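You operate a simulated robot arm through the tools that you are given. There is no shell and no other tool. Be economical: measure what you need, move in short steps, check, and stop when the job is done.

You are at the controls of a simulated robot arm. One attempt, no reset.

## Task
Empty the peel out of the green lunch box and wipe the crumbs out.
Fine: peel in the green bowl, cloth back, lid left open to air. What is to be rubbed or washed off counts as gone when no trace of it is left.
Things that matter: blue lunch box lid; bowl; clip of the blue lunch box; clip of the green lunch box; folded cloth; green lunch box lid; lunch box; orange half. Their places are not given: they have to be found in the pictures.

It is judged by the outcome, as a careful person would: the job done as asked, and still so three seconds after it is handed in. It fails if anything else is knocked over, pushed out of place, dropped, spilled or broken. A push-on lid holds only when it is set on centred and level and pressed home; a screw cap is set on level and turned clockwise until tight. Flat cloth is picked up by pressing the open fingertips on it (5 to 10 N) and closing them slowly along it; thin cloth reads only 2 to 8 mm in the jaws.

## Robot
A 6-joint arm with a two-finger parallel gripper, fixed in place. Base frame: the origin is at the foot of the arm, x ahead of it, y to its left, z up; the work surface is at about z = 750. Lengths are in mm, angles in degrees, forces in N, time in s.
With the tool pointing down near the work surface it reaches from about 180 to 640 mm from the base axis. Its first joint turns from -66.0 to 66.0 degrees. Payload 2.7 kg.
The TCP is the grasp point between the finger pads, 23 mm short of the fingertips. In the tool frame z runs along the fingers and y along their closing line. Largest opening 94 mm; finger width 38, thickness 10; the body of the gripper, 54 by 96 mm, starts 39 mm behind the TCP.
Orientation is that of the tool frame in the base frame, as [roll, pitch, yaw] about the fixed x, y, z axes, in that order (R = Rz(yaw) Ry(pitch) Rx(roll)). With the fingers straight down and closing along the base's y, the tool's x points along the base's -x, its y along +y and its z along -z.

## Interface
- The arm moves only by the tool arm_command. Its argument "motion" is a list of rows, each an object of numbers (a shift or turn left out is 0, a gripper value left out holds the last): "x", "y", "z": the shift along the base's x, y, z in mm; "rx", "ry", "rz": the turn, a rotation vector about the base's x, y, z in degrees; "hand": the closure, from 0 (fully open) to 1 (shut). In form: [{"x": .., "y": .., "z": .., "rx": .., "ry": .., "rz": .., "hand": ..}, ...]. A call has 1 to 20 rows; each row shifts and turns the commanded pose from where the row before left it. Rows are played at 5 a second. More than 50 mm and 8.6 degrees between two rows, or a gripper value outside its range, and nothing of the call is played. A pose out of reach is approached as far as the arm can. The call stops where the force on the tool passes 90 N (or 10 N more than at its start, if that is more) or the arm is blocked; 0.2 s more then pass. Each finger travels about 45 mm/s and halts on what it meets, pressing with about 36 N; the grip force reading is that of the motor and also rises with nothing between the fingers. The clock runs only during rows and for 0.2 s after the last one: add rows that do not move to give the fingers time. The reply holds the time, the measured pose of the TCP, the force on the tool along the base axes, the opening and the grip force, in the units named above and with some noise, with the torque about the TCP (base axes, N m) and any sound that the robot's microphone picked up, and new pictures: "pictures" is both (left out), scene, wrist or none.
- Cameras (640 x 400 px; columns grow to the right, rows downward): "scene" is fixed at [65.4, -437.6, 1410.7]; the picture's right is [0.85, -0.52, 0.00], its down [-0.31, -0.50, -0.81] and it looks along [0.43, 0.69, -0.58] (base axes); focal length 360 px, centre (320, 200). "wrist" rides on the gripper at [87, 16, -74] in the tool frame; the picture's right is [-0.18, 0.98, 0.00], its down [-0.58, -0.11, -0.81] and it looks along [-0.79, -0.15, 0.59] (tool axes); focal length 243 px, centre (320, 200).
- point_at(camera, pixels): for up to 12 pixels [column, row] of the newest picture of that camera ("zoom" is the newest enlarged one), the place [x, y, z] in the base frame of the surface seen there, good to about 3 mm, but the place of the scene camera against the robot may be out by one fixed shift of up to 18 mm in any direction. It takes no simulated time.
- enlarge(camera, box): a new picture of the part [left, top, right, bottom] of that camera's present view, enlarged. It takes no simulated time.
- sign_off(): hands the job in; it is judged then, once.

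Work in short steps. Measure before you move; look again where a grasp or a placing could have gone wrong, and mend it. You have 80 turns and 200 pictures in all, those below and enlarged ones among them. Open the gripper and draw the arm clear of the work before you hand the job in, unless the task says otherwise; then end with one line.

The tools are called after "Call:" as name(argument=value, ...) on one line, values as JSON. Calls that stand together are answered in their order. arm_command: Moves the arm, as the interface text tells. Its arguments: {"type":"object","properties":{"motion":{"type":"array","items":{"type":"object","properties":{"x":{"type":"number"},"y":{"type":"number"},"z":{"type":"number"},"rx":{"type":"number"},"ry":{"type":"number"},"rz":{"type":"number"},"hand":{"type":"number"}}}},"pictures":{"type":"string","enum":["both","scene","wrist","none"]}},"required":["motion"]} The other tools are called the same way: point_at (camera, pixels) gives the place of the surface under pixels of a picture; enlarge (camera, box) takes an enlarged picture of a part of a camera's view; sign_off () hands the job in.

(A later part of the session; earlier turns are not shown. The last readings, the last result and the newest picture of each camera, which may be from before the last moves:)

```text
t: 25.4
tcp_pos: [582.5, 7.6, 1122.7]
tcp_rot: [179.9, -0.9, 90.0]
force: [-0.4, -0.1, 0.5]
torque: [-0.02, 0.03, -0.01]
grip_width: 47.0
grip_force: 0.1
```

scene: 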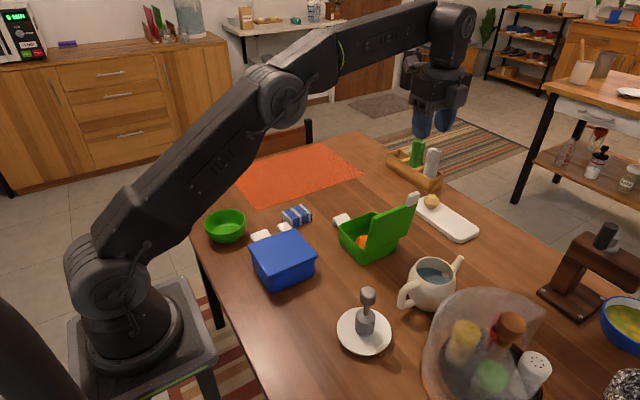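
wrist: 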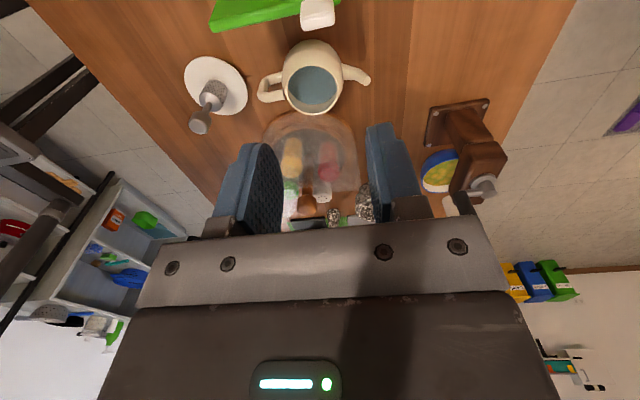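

The lid holds open. I move back to look into the box from the +y side.

Call:
arm_command(motion=[{"y": 40, "x": -10}, {"y": 40, "x": -10}, {"y": 40, "x": -10}, {"y": 40, "z": -25}, {"y": 20, "z": -40}, {"z": -40}, {}])

Call:
enlarge(camera="wrist", box=[220, 0, 440, 138])

Call:
enlarge(camera="scene", box=[320, 185, 430, 275])

```text
t: 27.0
tcp_pos: [551.3, 189.8, 1017.4]
tcp_rot: [180.0, -1.1, 90.1]
force: [0.1, 0.2, 1.0]
torque: [0.02, 0.01, 0.0]
grip_width: 46.8
grip_force: 0.0
```

scene: 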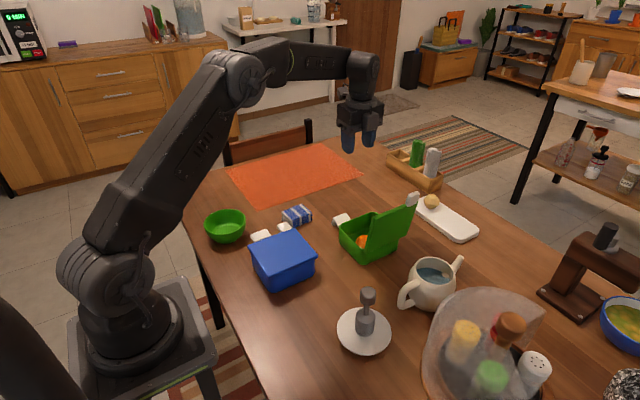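
wrist: 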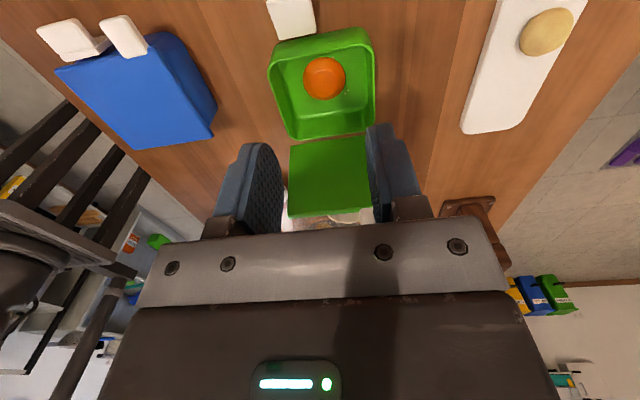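

```text
2.90 times, centred on (330, 69) of wrist
```

zoom: 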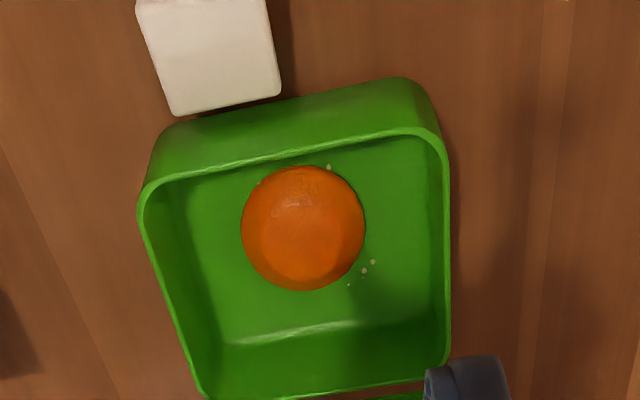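

```text
4.44 times, centred on (375, 230) of scene
```

zoom: 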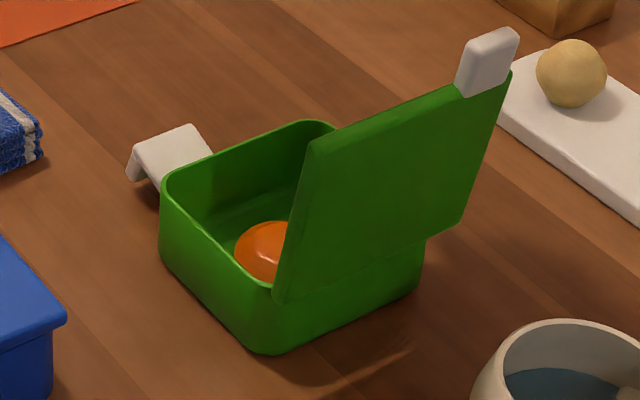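

The orange half sits at wrist (325,78) with a few crumbs beside it. I measure it and the box inside.

Call:
point_at(camera="wrist", pixels=[[325, 72], [304, 78], [346, 74], [325, 58], [324, 99], [347, 91], [343, 97], [272, 70], [375, 47], [350, 120], [293, 122], [333, 57]])

Call:
point_at(camera="wrist", pixels=[[276, 66], [370, 45], [290, 135], [375, 123], [300, 95], [362, 85], [340, 112], [300, 70], [290, 30], [280, 10], [312, 36]])

```text
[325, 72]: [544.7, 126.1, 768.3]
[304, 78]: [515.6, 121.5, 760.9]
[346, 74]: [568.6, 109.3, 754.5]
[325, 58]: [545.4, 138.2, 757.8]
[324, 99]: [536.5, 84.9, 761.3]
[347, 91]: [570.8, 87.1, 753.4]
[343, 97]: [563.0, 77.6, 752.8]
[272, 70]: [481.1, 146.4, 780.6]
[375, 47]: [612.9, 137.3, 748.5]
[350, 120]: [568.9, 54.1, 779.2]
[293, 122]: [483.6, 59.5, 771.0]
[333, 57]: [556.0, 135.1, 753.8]
```

```text
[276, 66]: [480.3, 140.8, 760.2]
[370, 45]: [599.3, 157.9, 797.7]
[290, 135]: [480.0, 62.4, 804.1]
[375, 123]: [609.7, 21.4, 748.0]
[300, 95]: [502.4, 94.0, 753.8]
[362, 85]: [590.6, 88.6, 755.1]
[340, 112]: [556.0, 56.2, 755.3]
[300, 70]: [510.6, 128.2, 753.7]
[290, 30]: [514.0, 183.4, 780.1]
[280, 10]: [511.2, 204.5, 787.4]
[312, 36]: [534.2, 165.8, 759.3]
```

Orange: centre ≈(542,112), ⌀≈53, base z≈754; box rim z≈800. I go over it with the fingers opened to 72 mm.

Call:
arm_command(motion=[{"x": -3, "y": -26, "z": -20, "hand": 0.24}, {"x": -3, "y": -26, "z": -40}, {"x": -3, "y": -26, "z": -40}, {"z": -40}, {"z": -27}, {}])

Call:
enlarge(camera="wrist", box=[160, 60, 480, 260])

```text
t: 28.4
tcp_pos: [543.7, 110.5, 851.1]
tcp_rot: [179.9, -1.0, 89.9]
force: [-0.6, 0.9, 0.0]
torque: [0.01, -0.01, -0.01]
grip_width: 71.5
grip_force: 0.0
```

scene: 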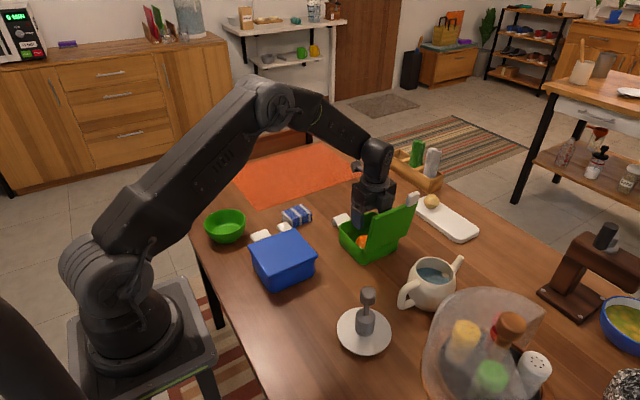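
wrist: 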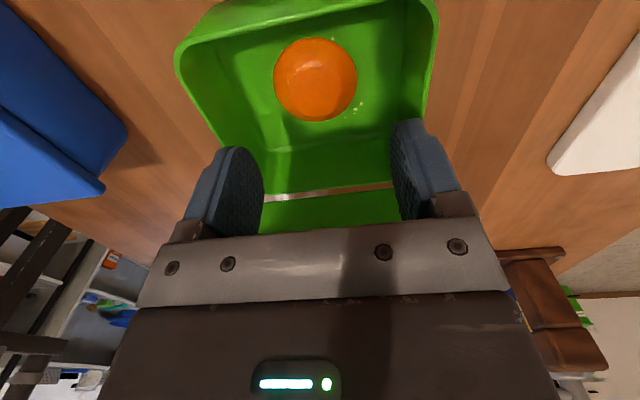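

```text
2.00 times, centred on (320, 160) of wrist
```

zoom: 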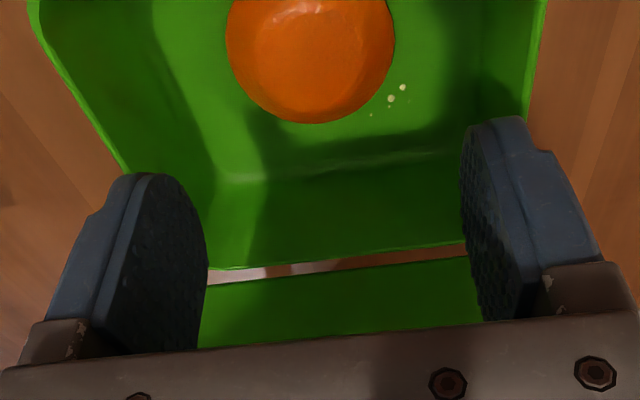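

Re-measure the orange from this nearer view before going in.

Call:
point_at(camera="wrist", pixels=[[274, 80], [356, 80], [315, 39], [316, 120], [315, 70], [180, 70], [432, 30], [225, 140], [410, 120]])

```text
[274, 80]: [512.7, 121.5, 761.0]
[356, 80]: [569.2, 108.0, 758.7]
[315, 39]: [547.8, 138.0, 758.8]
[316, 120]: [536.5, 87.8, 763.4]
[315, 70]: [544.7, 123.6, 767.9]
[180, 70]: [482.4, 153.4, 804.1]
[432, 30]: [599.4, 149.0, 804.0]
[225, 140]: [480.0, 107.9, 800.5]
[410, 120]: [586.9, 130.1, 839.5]
```

Centre ≈(541,113), height low (~768 top). I descend so the tips are just above the floor and close.

Call:
arm_command(motion=[{"x": -2.5, "y": 2.5, "z": -30}, {"z": -25}, {"z": -14}, {}, {"hand": 0.35}, {"hand": 0.5}, {"hand": 0.55}, {}])

```text
t: 30.2
tcp_pos: [540.7, 110.2, 780.7]
tcp_rot: [179.9, -1.0, 89.9]
force: [0.1, -0.3, 0.2]
torque: [0.02, 0.01, -0.02]
grip_width: 58.3
grip_force: 36.4
```

scene: 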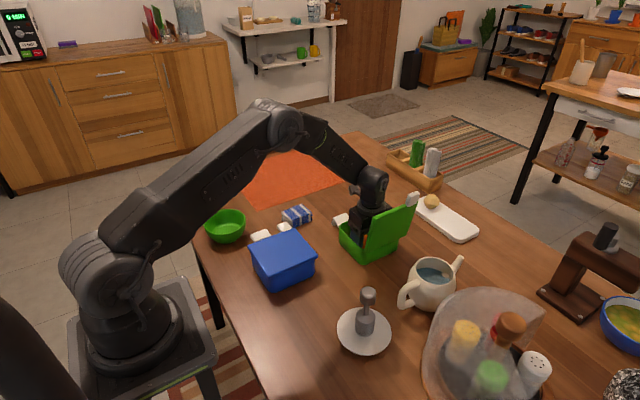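
wrist: 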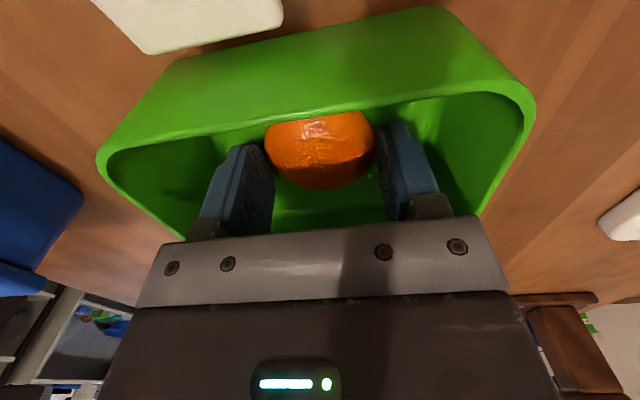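

Gripped at 58 mm. I lift the orange and check it is held.

Call:
arm_command(motion=[{"hand": 0.6}, {"z": 20}, {"z": 35}, {"z": 45}, {"z": 50}, {}])

Call:
enlarge(camera="scene", box=[310, 130, 430, 270])

```text
t: 31.6
tcp_pos: [538.7, 114.5, 932.5]
tcp_rot: [-179.9, -1.0, 89.9]
force: [-0.4, 0.2, -0.8]
torque: [-0.01, -0.03, -0.02]
grip_width: 58.0
grip_force: 36.1
```

scene: 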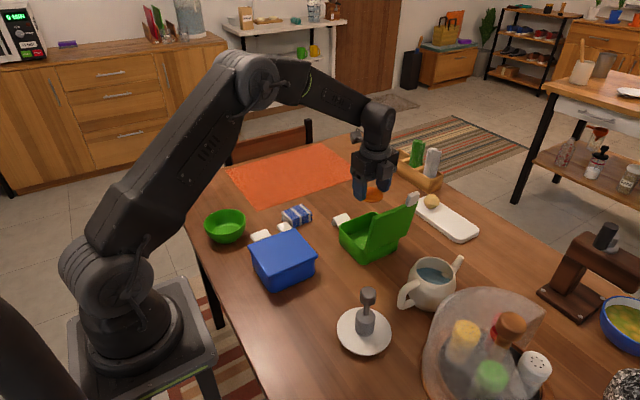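
wrist: 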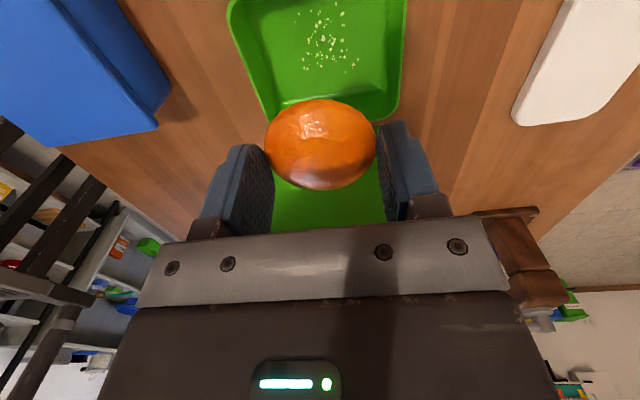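

```text
2.86 times, centred on (370, 200) of scene
```

zoom: 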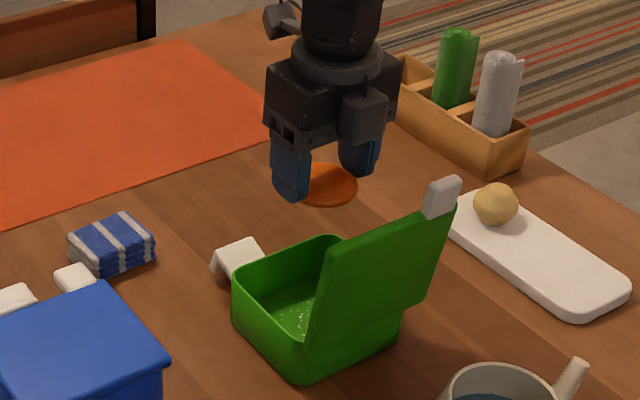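

Orange held; the crumbs patch shows at wrist (330,45). I measure its extent, then carry the orange toward the bowl.

Call:
point_at(camera="wrist", pixels=[[320, 12], [345, 14], [306, 38], [356, 68], [308, 70], [330, 40], [345, 72], [240, 20], [395, 20], [275, 90], [385, 85]])

Call:
arm_command(motion=[{"x": -30, "y": 25, "z": 10}, {"x": -30, "y": 25}, {"x": -30, "y": 25}, {"x": -30, "y": 25}, {"x": -30, "y": 25}, {"x": -30, "y": 25}, {"x": -30, "y": 25}, {"x": -30, "y": 25}, {}])

```text
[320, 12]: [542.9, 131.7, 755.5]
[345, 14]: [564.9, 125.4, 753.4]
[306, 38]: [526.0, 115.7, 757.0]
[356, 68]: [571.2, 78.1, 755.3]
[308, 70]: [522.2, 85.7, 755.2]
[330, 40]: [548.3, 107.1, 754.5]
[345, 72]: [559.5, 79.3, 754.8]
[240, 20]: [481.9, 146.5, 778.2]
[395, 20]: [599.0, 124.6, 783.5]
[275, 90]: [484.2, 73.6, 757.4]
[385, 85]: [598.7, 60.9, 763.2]
```

```text
t: 33.6
tcp_pos: [302.3, 314.0, 943.9]
tcp_rot: [179.9, -1.0, 90.0]
force: [-0.9, -0.2, 0.0]
torque: [0.01, -0.03, 0.02]
grip_width: 58.1
grip_force: 36.0
```

scene: 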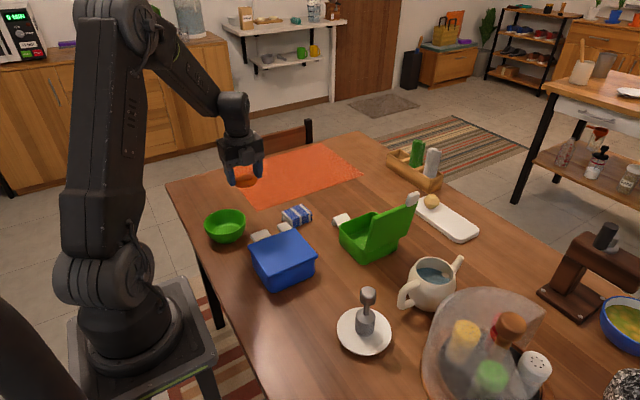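
wrist: 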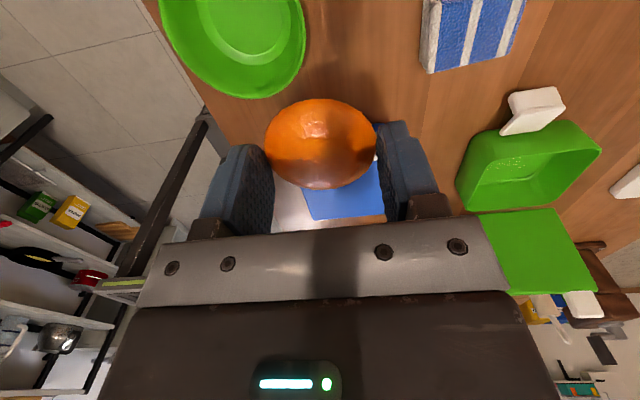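

The bowl is at wrist (235,30). I measure its rim and floor.

Call:
point_at(camera="wrist", pixels=[[255, 96], [303, 30], [162, 15], [185, 65], [240, 25], [245, 50], [290, 75], [298, 3]])

Call:
point_at(camera="scene", pixels=[[226, 211], [205, 222], [246, 220], [226, 236], [226, 230]])

```text
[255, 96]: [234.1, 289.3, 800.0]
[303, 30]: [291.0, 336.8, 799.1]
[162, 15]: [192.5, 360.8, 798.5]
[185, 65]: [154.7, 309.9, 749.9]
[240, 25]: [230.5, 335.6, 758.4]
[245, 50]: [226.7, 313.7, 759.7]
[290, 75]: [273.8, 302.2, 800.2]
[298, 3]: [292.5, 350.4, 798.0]
```

```text
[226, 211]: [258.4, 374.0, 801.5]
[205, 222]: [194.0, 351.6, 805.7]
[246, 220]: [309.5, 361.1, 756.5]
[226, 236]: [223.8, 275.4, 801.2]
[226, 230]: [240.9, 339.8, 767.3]
```

Rim z≈800, centre ≈(240,343), radius ≈54. I move over it and lower part way.

Call:
arm_command(motion=[{"x": -31, "y": 15}, {"x": -31, "y": 14}, {"z": -35}, {"z": -35}, {}])

Call:
enlarge(camera="scene", box=[170, 140, 290, 260])

```text
t: 34.8
tcp_pos: [241.1, 341.4, 871.9]
tcp_rot: [-179.9, -0.9, 89.9]
force: [0.2, 0.7, -1.6]
torque: [-0.01, 0.01, 0.01]
grip_width: 57.9
grip_force: 36.1
```

scene: 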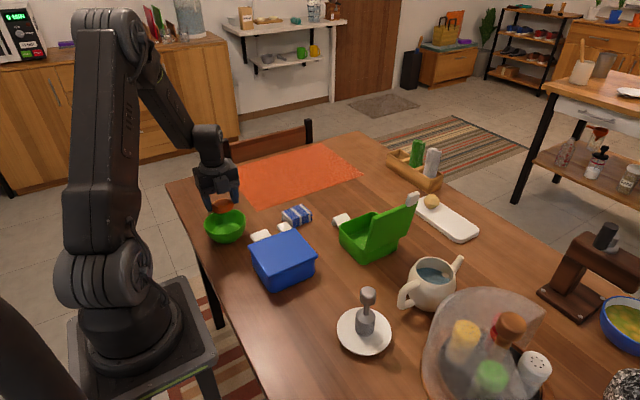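
wrist: 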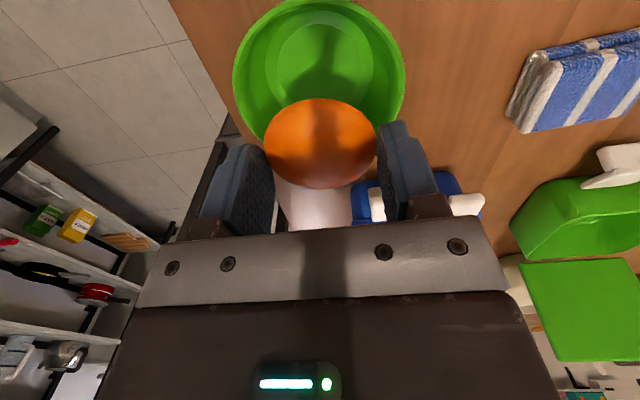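

```text
3.33 times, centred on (230, 200) of scene
```

zoom: 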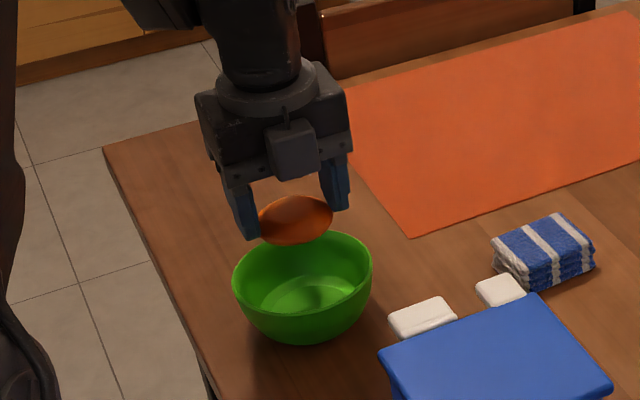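

I verify the bowl centre from this closer view.

Call:
point_at(camera="wrist", pixels=[[235, 60], [403, 70], [320, 50], [245, 25], [390, 25], [320, 3], [240, 100], [400, 95]])

```text
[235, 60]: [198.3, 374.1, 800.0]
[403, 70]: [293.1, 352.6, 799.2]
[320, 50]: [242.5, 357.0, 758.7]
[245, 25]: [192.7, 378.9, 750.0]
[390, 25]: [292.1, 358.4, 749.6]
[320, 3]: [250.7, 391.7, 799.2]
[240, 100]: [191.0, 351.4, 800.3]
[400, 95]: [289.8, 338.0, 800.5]
```

Centre confirmed ≈(242,341), r≈51. I lower to TCP ≈812 (orange inside the bowl) and open just a few mm.

Call:
arm_command(motion=[{"x": 1, "z": -25}, {"z": -20}, {"z": -14}, {}, {"hand": 0.38}, {"hand": 0.345}, {}])

Call:
enlarge(camera="scene", box=[170, 140, 290, 260])

```text
t: 36.4
tcp_pos: [240.4, 342.4, 815.0]
tcp_rot: [179.9, -1.2, 90.0]
force: [4.0, -7.6, 33.8]
torque: [0.24, -0.77, -0.15]
grip_width: 58.0
grip_force: 0.0
```

scene: 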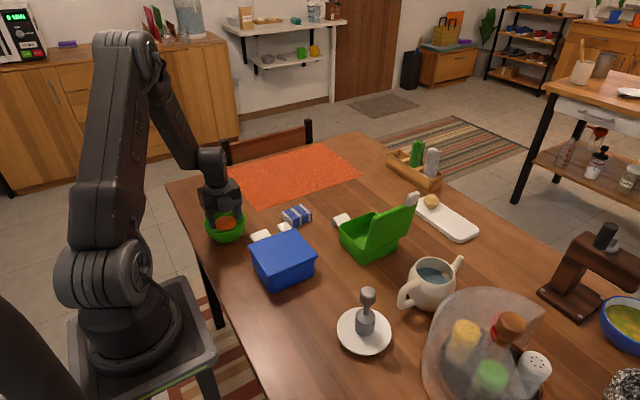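
wrist: 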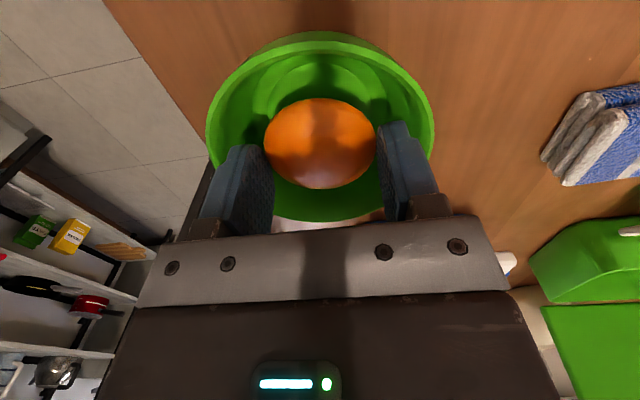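

```text
3.33 times, centred on (230, 200) of scene
```

zoom: 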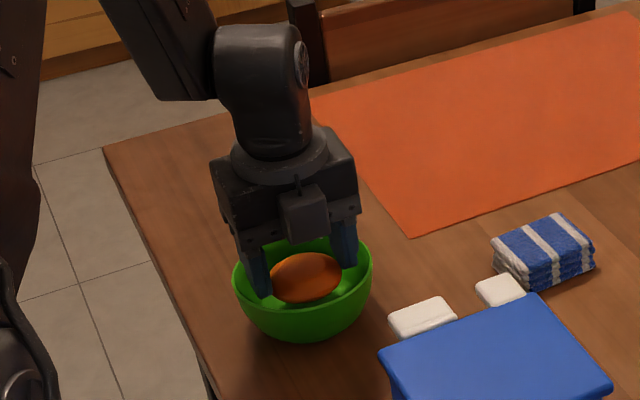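

A finger is touching the bowl (33 N). I raise a few mm before releasing.

Call:
arm_command(motion=[{"z": 5}, {"z": 3}, {}], pictures="wrist")

```text
t: 37.2
tcp_pos: [240.1, 340.7, 820.0]
tcp_rot: [-179.9, -0.9, 90.0]
force: [1.2, 0.0, -1.2]
torque: [0.0, 0.0, -0.03]
grip_width: 57.8
grip_force: 0.1
```

wrist: 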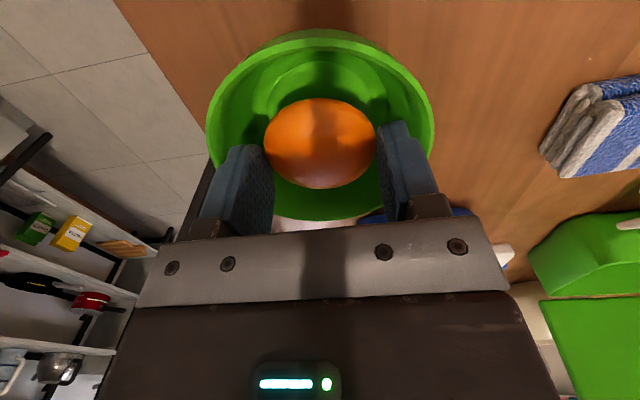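

Free of contact, tips at the rim height and centred. Now open a little to release.

Call:
arm_command(motion=[{"hand": 0.36}, {"hand": 0.33}, {"hand": 0.31}, {}, {}])

```text
t: 38.4
tcp_pos: [240.5, 340.7, 821.5]
tcp_rot: [-179.9, -1.0, 90.0]
force: [-0.4, 0.5, -0.7]
torque: [-0.03, -0.03, 0.02]
grip_width: 58.0
grip_force: 0.1
```

scene: 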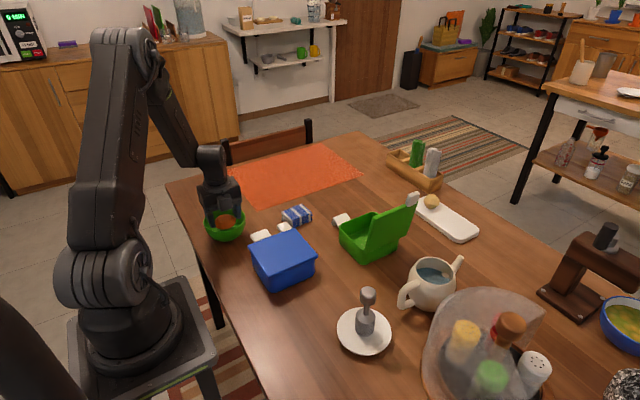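
wrist: 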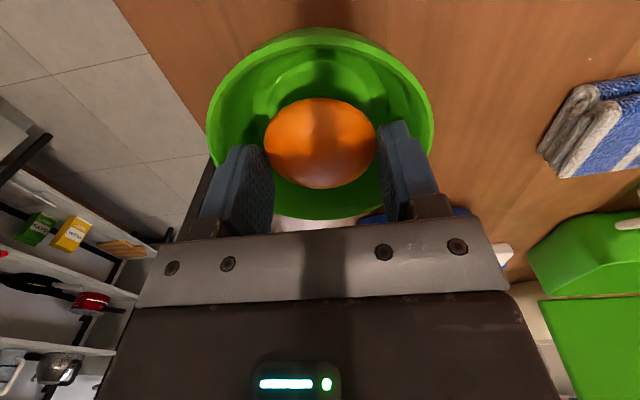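

The opening still reads 58 mm. I raise 4 mm and command a wider opening, watching the reading.

Call:
arm_command(motion=[{"z": 4}, {"hand": 0.25}, {"hand": 0.2}, {}, {}])

```text
t: 39.6
tcp_pos: [240.4, 341.0, 824.0]
tcp_rot: [180.0, -1.0, 90.1]
force: [1.3, -0.6, -1.3]
torque: [-0.03, -0.03, 0.04]
grip_width: 58.5
grip_force: 0.1
```

scene: 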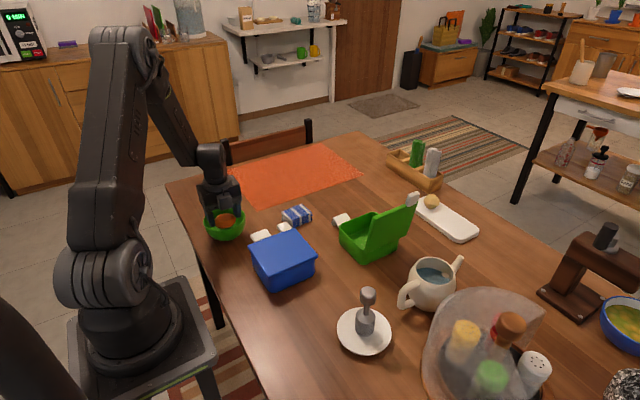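
wrist: 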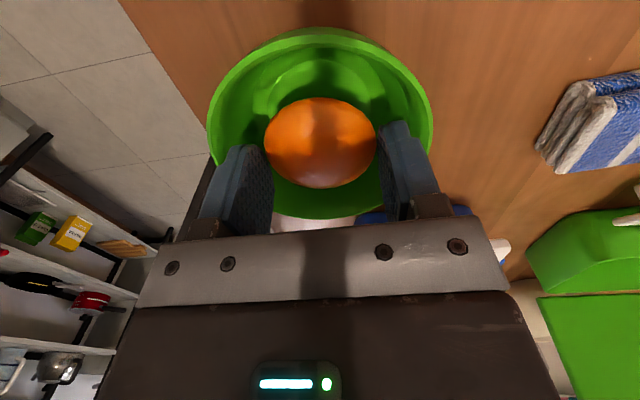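

The bowl seems wedged on the opened fingers and lifted a few mm. I set it back down first, re-close on the orange, then rise clear.

Call:
arm_command(motion=[{"z": -4}, {"z": -3}, {"hand": 0.4}, {"hand": 0.6}, {}, {"z": 5}, {"z": 10}, {}])

Call:
enlarge(camera="scene", box=[170, 140, 290, 260])

```text
t: 41.4
tcp_pos: [240.7, 341.3, 832.3]
tcp_rot: [180.0, -1.0, 90.0]
force: [0.5, 0.0, -0.8]
torque: [-0.02, 0.01, 0.0]
grip_width: 57.3
grip_force: 35.9
```

scene: 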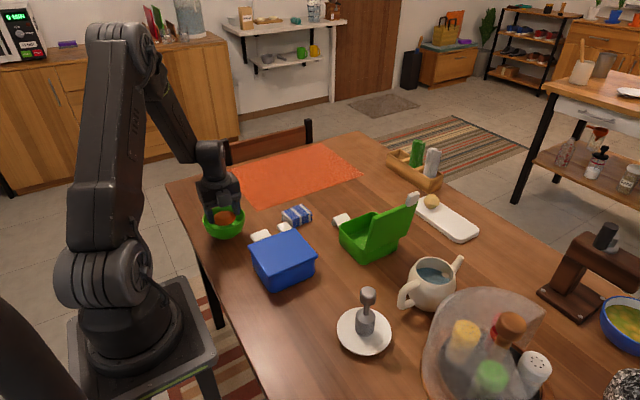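
wrist: 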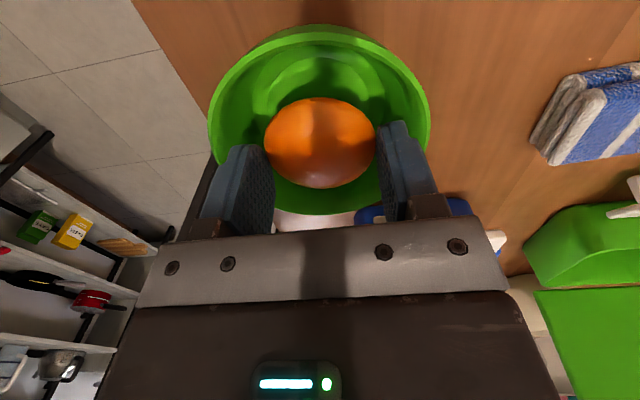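

```text
3.33 times, centred on (230, 200) of scene
```

zoom: 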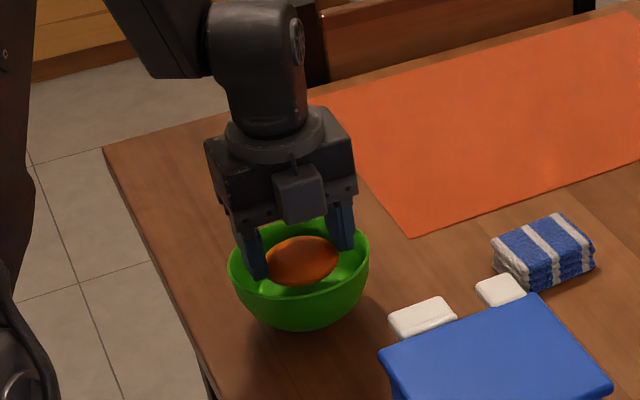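

The bowl still appears to hang on the fingers. I measure its rim height.

Call:
point_at(camera="wrist", pixels=[[209, 115], [428, 110], [320, 27], [230, 70], [320, 45]])

Call:
point_at(camera="scene", pixels=[[205, 220], [244, 218], [226, 235], [226, 229]])

Call:
enlarge(camera="wrist", box=[190, 10, 450, 240])

```text
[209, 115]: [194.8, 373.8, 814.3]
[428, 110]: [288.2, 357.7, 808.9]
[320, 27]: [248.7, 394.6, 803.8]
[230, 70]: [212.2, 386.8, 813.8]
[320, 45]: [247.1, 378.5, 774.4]
```

```text
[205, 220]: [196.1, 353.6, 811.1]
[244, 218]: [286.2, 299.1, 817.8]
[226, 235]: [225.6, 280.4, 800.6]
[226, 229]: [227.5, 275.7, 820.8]
```

```text
1.74 times, centred on (320, 125) of wrist
```

zoom: 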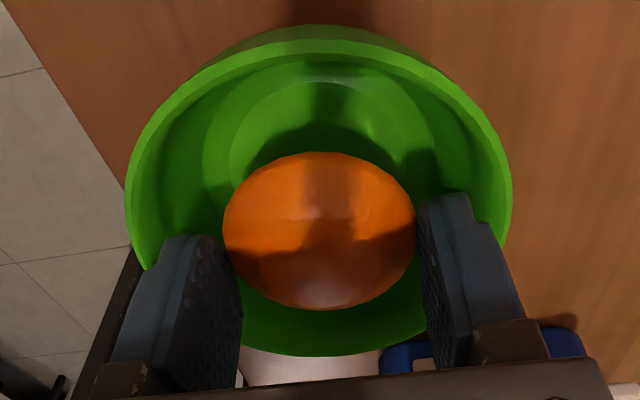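

The bowl hangs tilted, wedged at its −y side. I set it down again, shift the fingers toward +y to unwedge, then rise slowly.

Call:
arm_command(motion=[{"z": -8}, {"z": -5}, {"z": -2}, {"y": 3}, {"y": 2}, {}])

Call:
enlarge(camera="scene", box=[170, 140, 290, 260])

Call:
enlarge(camera="wrist", box=[190, 10, 450, 240])

```text
t: 42.8
tcp_pos: [238.8, 345.6, 818.3]
tcp_rot: [179.9, -0.9, 90.0]
force: [0.1, -0.5, 0.7]
torque: [0.0, -0.03, 0.01]
grip_width: 57.3
grip_force: 36.3
```

scene: 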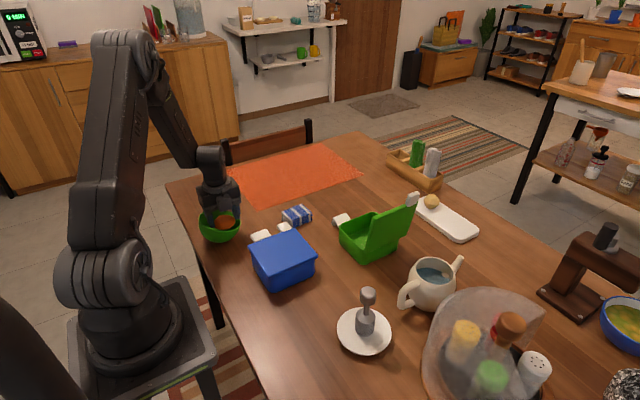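
wrist: 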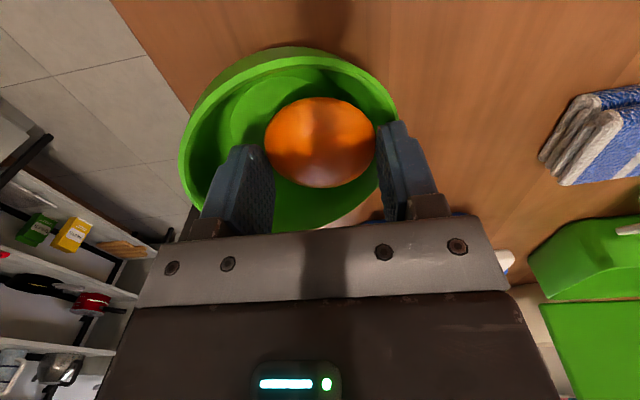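

```text
3.33 times, centred on (230, 200) of scene
```

zoom: 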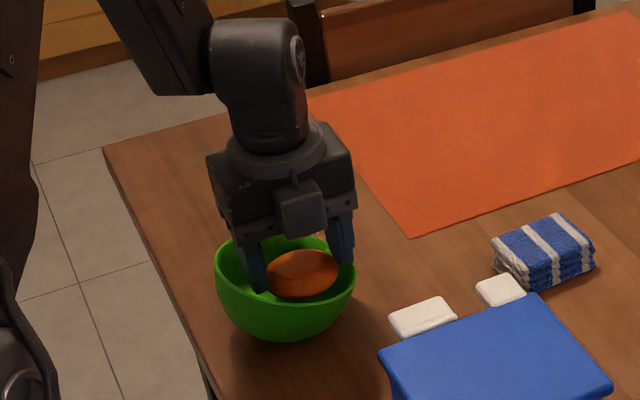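

```text
1.74 times, centred on (320, 125) of wrist
```

zoom: 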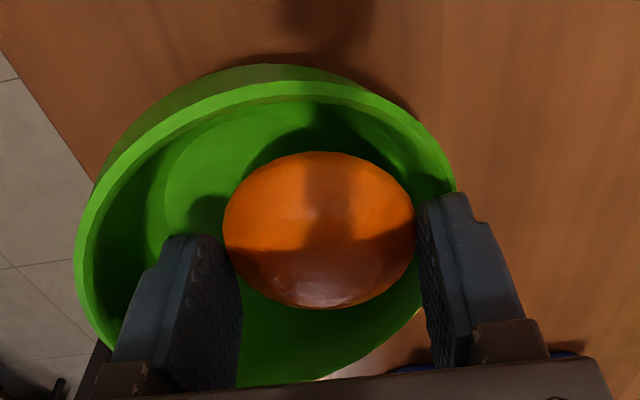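

The bowl shifted toward −x and looks loose but maybe tilted. Measuring the rim.

Call:
point_at(camera="wrist", pixels=[[183, 130], [210, 85], [290, 60], [370, 75], [395, 110], [240, 120]])

Call:
point_at(camera="scene", pixels=[[200, 222], [210, 213], [230, 210], [237, 224], [220, 229], [205, 228]])

```text
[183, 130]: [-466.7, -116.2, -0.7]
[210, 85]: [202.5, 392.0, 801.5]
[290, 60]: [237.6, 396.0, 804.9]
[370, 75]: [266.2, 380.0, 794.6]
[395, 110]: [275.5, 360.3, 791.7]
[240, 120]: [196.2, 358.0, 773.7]
```

```text
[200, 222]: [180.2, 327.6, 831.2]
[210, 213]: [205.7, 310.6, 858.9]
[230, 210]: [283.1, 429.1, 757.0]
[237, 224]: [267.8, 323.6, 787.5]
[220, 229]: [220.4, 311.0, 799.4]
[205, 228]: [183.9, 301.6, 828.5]
```

The bowl's −x side hangs on the left finger. I move +x in small steps to take that finger off the wall.

Call:
arm_command(motion=[{"x": 1.5}, {"x": 1.5}, {"x": 1.5}, {"x": 1.5}, {}])

Call:
enlarge(camera="scene", box=[190, 180, 260, 250])

Call:
enlarge(camera="wrist", box=[170, 10, 450, 240])

```text
t: 44.0
tcp_pos: [246.9, 345.6, 817.3]
tcp_rot: [180.0, -1.0, 90.0]
force: [0.4, 0.0, 0.1]
torque: [-0.01, 0.02, 0.0]
grip_width: 57.0
grip_force: 36.5
```

scene: 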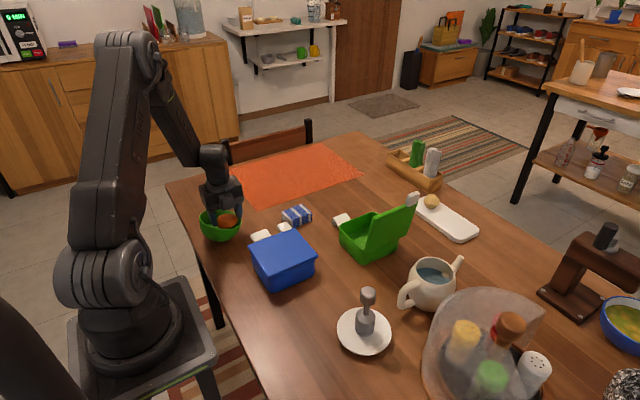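
wrist: 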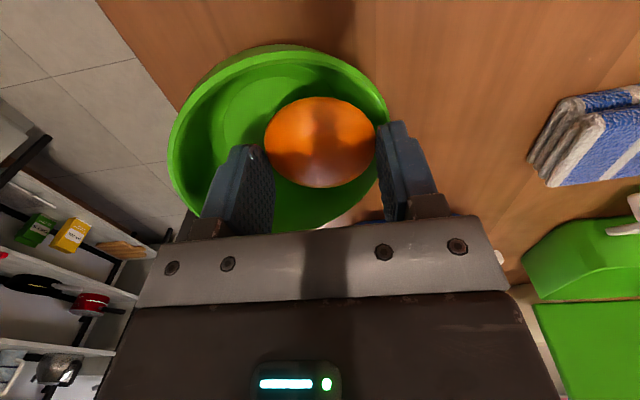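

```text
5.71 times, centred on (225, 215) of scene
```

zoom: 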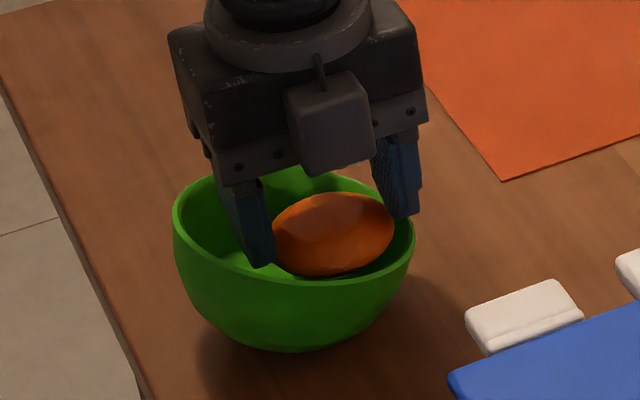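

```text
1.74 times, centred on (310, 125) of wrist
```

zoom: 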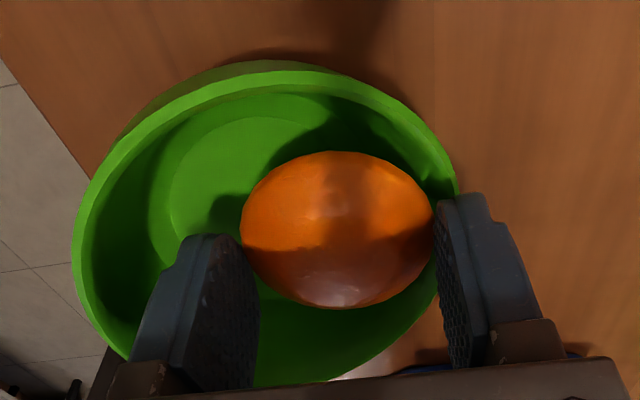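

Now the right finger is outside the rim and the left one is inside with room to open; the orange is inside the bowl. Opening moderately should release both.

Call:
arm_command(motion=[{"z": -2, "hand": 0.45}, {"hand": 0.3}, {"hand": 0.2}, {}, {}])

Call:
enlarge(camera="scene", box=[190, 180, 260, 250])

```text
t: 45.2
tcp_pos: [247.0, 346.3, 815.5]
tcp_rot: [180.0, -1.0, 90.0]
force: [-0.3, 0.5, 0.7]
torque: [0.0, -0.02, 0.01]
grip_width: 75.2
grip_force: 0.1
```

scene: 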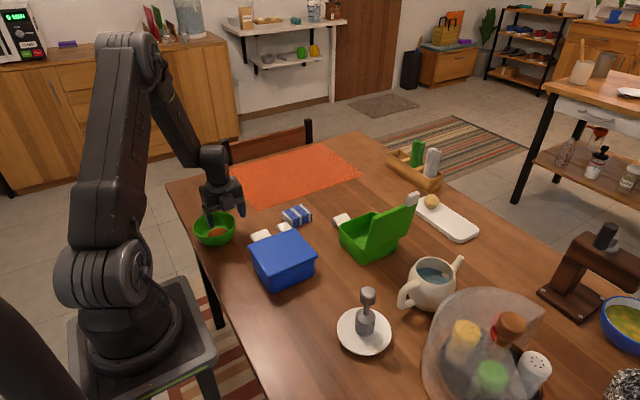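
wrist: 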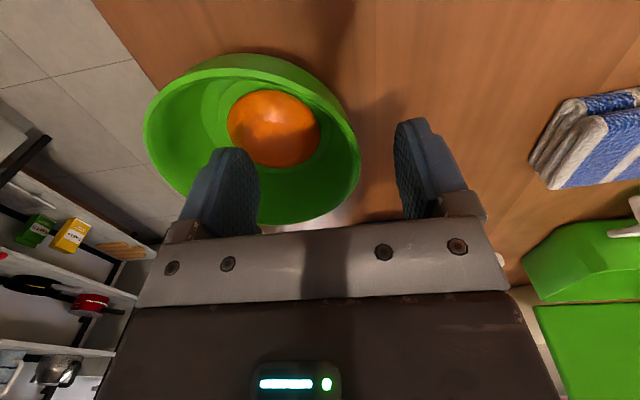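

```text
5.71 times, centred on (225, 215) of scene
```

zoom: 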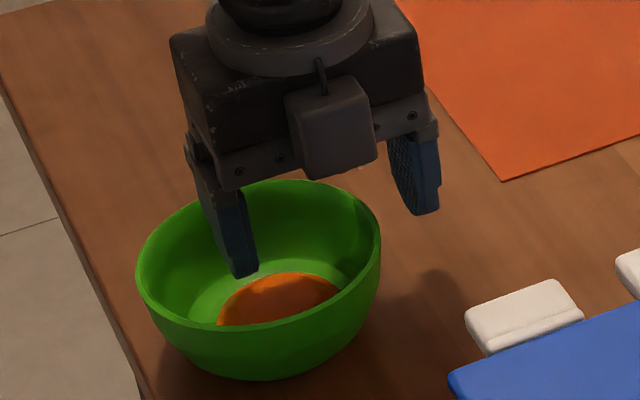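

The orange is in the bowl and the bowl sits flat, slightly shifted. I rise straight up and check.

Call:
arm_command(motion=[{"z": 5}, {"z": 25}, {"z": 40}, {"z": 50}, {}])

Call:
enlarge(camera="scene", box=[170, 180, 270, 260])

Call:
point_at(camera="wrist", pixels=[[200, 100], [360, 100], [285, 30], [285, 140]])

```text
t: 46.4
tcp_pos: [246.4, 348.3, 935.2]
tcp_rot: [-179.9, -1.0, 90.0]
force: [0.0, 0.1, -1.1]
torque: [-0.04, 0.01, 0.02]
grip_width: 75.0
grip_force: 0.1
```

scene: 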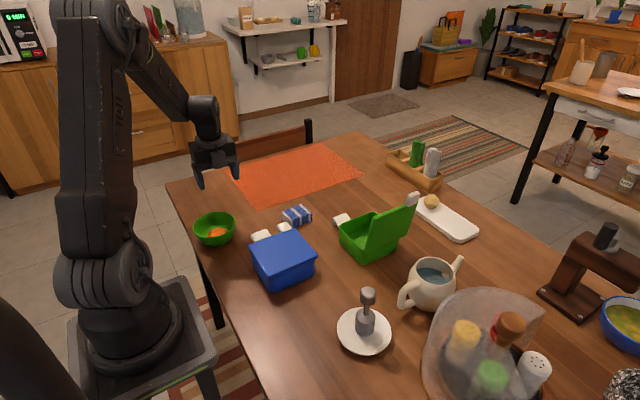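
wrist: 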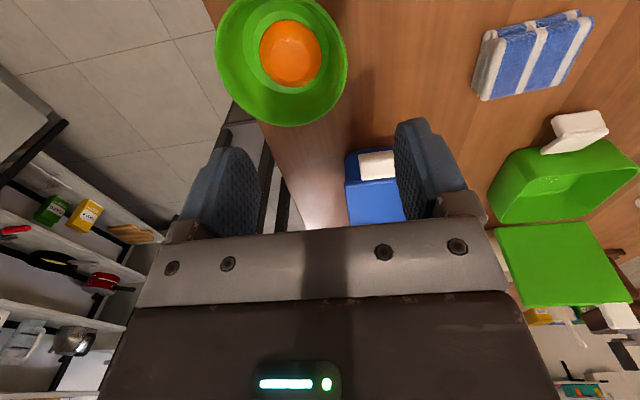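

```text
5.00 times, centred on (220, 220) of scene
```

zoom: 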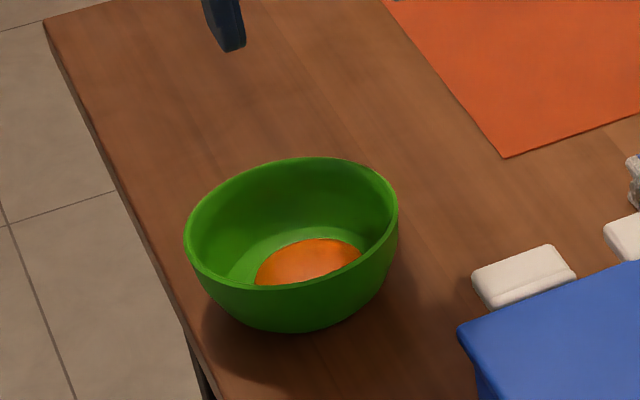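

```text
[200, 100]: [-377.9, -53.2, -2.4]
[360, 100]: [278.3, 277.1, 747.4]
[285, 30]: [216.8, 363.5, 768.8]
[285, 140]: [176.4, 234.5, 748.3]
```

The rim looks slanted. I measure the rim heights all round.

Call:
point_at(camera="wrist", pixels=[[217, 50], [345, 55], [280, 123], [235, 95], [330, 100], [327, 15], [235, 8], [290, 55], [245, 60]])

Call:
enlarge(camera="wrist", box=[190, 0, 370, 135])

```text
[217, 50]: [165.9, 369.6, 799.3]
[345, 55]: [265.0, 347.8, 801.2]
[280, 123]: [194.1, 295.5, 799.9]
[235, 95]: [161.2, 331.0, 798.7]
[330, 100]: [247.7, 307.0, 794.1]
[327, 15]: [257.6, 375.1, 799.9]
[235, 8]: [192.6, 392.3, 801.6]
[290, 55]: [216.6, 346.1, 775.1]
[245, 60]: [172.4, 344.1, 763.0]
```

```text
2.96 times, centred on (280, 68) of wrist
```

zoom: 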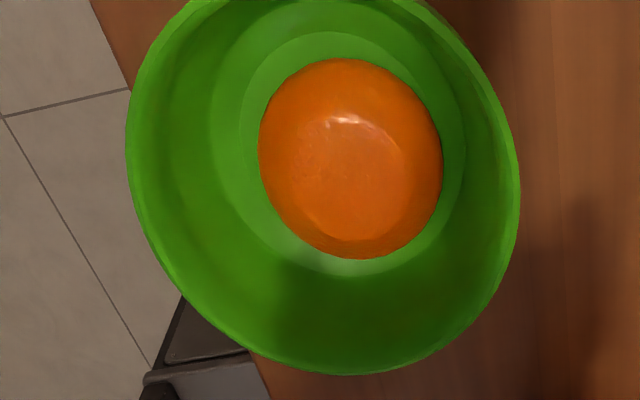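

The rim is level (z≈800) but the bowl slid ~28 mm toward the table edge (centre ≈(214,345)). I'll pinch its +x rim and slide it back.

Call:
arm_command(motion=[{"x": 17, "y": -3, "z": -30, "hand": 0.68}, {"z": -40}, {"z": -35}, {"z": -18}, {}])

Call:
enlarge(camera="scene", box=[170, 160, 270, 260])

```text
t: 47.6
tcp_pos: [264.8, 343.7, 811.9]
tcp_rot: [180.0, -1.0, 90.0]
force: [-1.1, -0.2, -0.3]
torque: [0.02, 0.0, 0.01]
grip_width: 30.3
grip_force: 0.7
```

scene: 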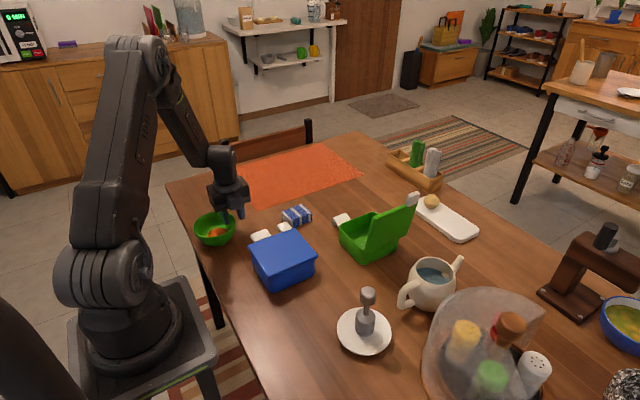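
wrist: 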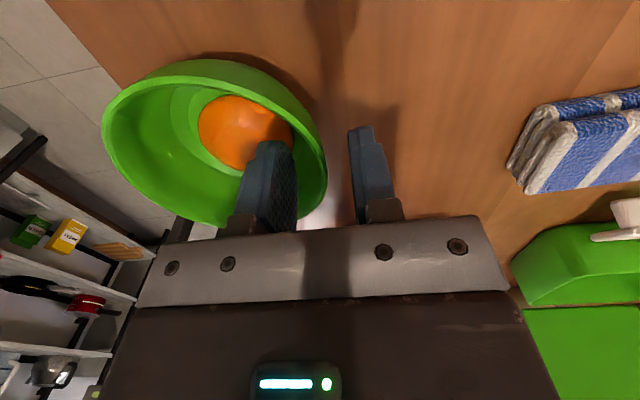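

```text
4.00 times, centred on (220, 210) of scene
```

zoom: 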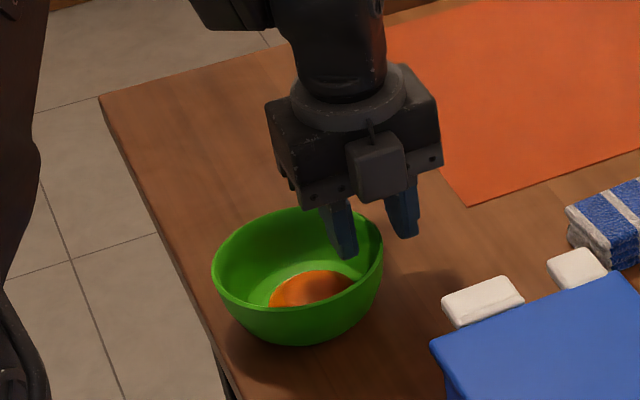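

Fingers straddle the rim. I drag +x so the inner finger pushes the bowl back ~28 mm.

Call:
arm_command(motion=[{"x": 6}, {"x": 6}, {"x": 5}, {"x": 5}, {"x": 5}, {"x": 5}, {"x": 5}, {}])

Call:
point_at(camera="wrist", pixels=[[112, 110], [200, 62], [300, 100], [150, 75], [250, 75], [215, 222]])

```text
t: 49.4
tcp_pos: [302.1, 342.3, 812.0]
tcp_rot: [-179.9, -1.0, 90.0]
force: [-0.3, -0.6, -0.4]
torque: [-0.02, 0.05, -0.02]
grip_width: 30.2
grip_force: 0.6
```

scene: 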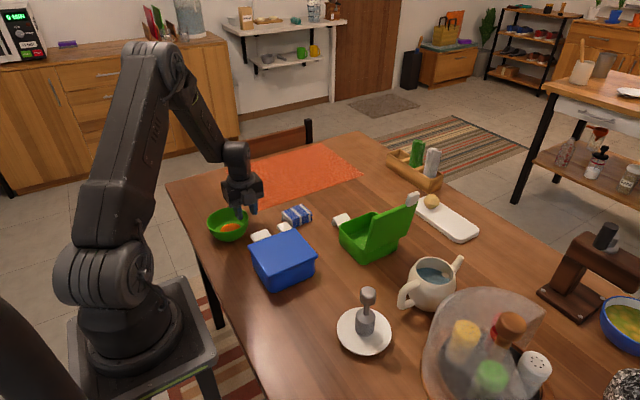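
wrist: 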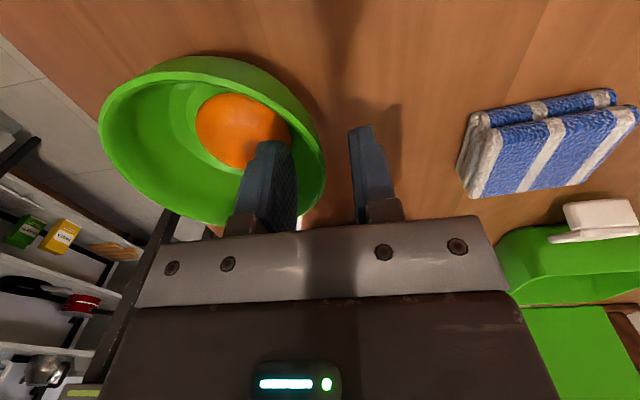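

```text
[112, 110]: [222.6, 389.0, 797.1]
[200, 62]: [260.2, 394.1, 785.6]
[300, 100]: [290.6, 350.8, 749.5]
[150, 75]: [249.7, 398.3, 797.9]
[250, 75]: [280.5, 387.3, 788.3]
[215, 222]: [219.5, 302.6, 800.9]
```

The bowl is back near its start. I rise and move over to view the cloth.

Call:
arm_command(motion=[{"x": -3, "z": 15}, {"z": 40}, {"z": 50}, {"x": 40, "y": -10, "z": 20}, {"x": 45, "y": -10, "hand": 0}, {"x": 40, "y": -10}, {}])

Call:
enlarge(camera="wrist", box=[220, 0, 420, 125])

Call:
enlarge(camera="scene", box=[190, 170, 420, 314])

```text
t: 51.0
tcp_pos: [423.1, 311.3, 936.1]
tcp_rot: [-179.9, -1.0, 90.0]
force: [-0.4, -0.9, -0.4]
torque: [0.01, -0.01, 0.05]
grip_width: 94.1
grip_force: 0.0
```

scene: 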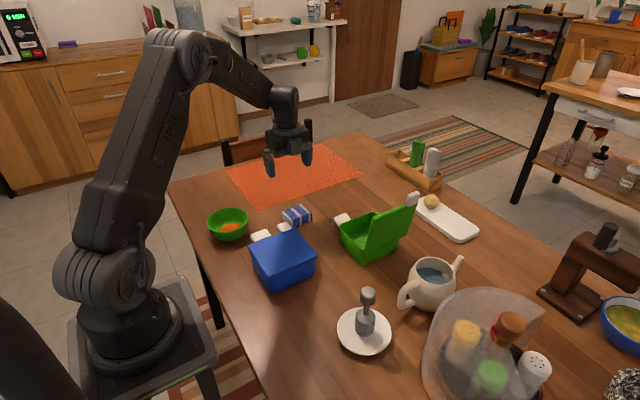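
wrist: 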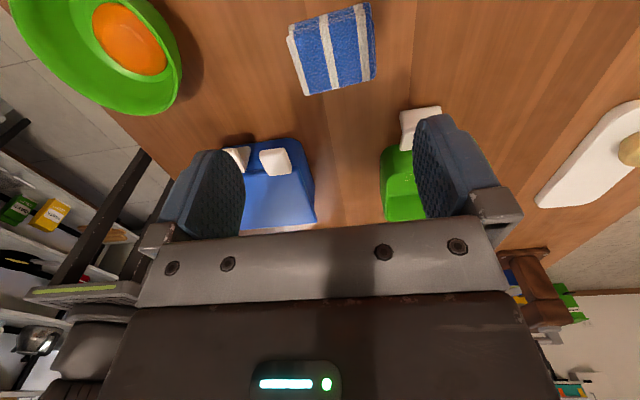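

```text
3.20 times, centred on (320, 62) of wrist
```

zoom: 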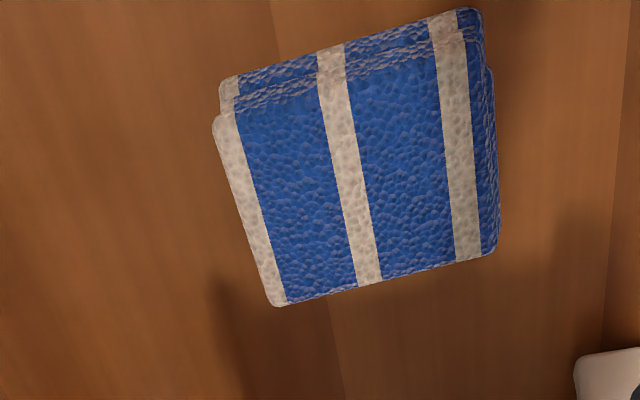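

```text
2.78 times, centred on (305, 242) of scene
```

zoom: 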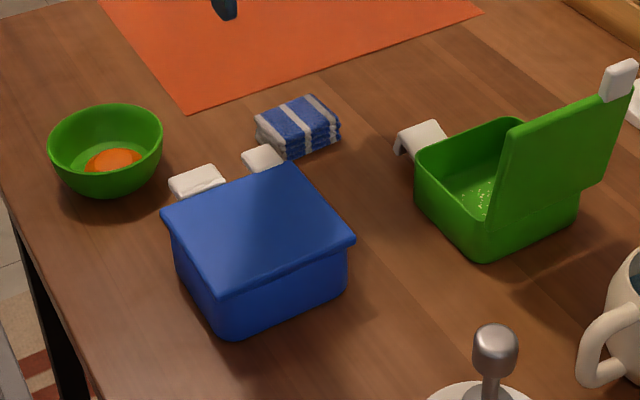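

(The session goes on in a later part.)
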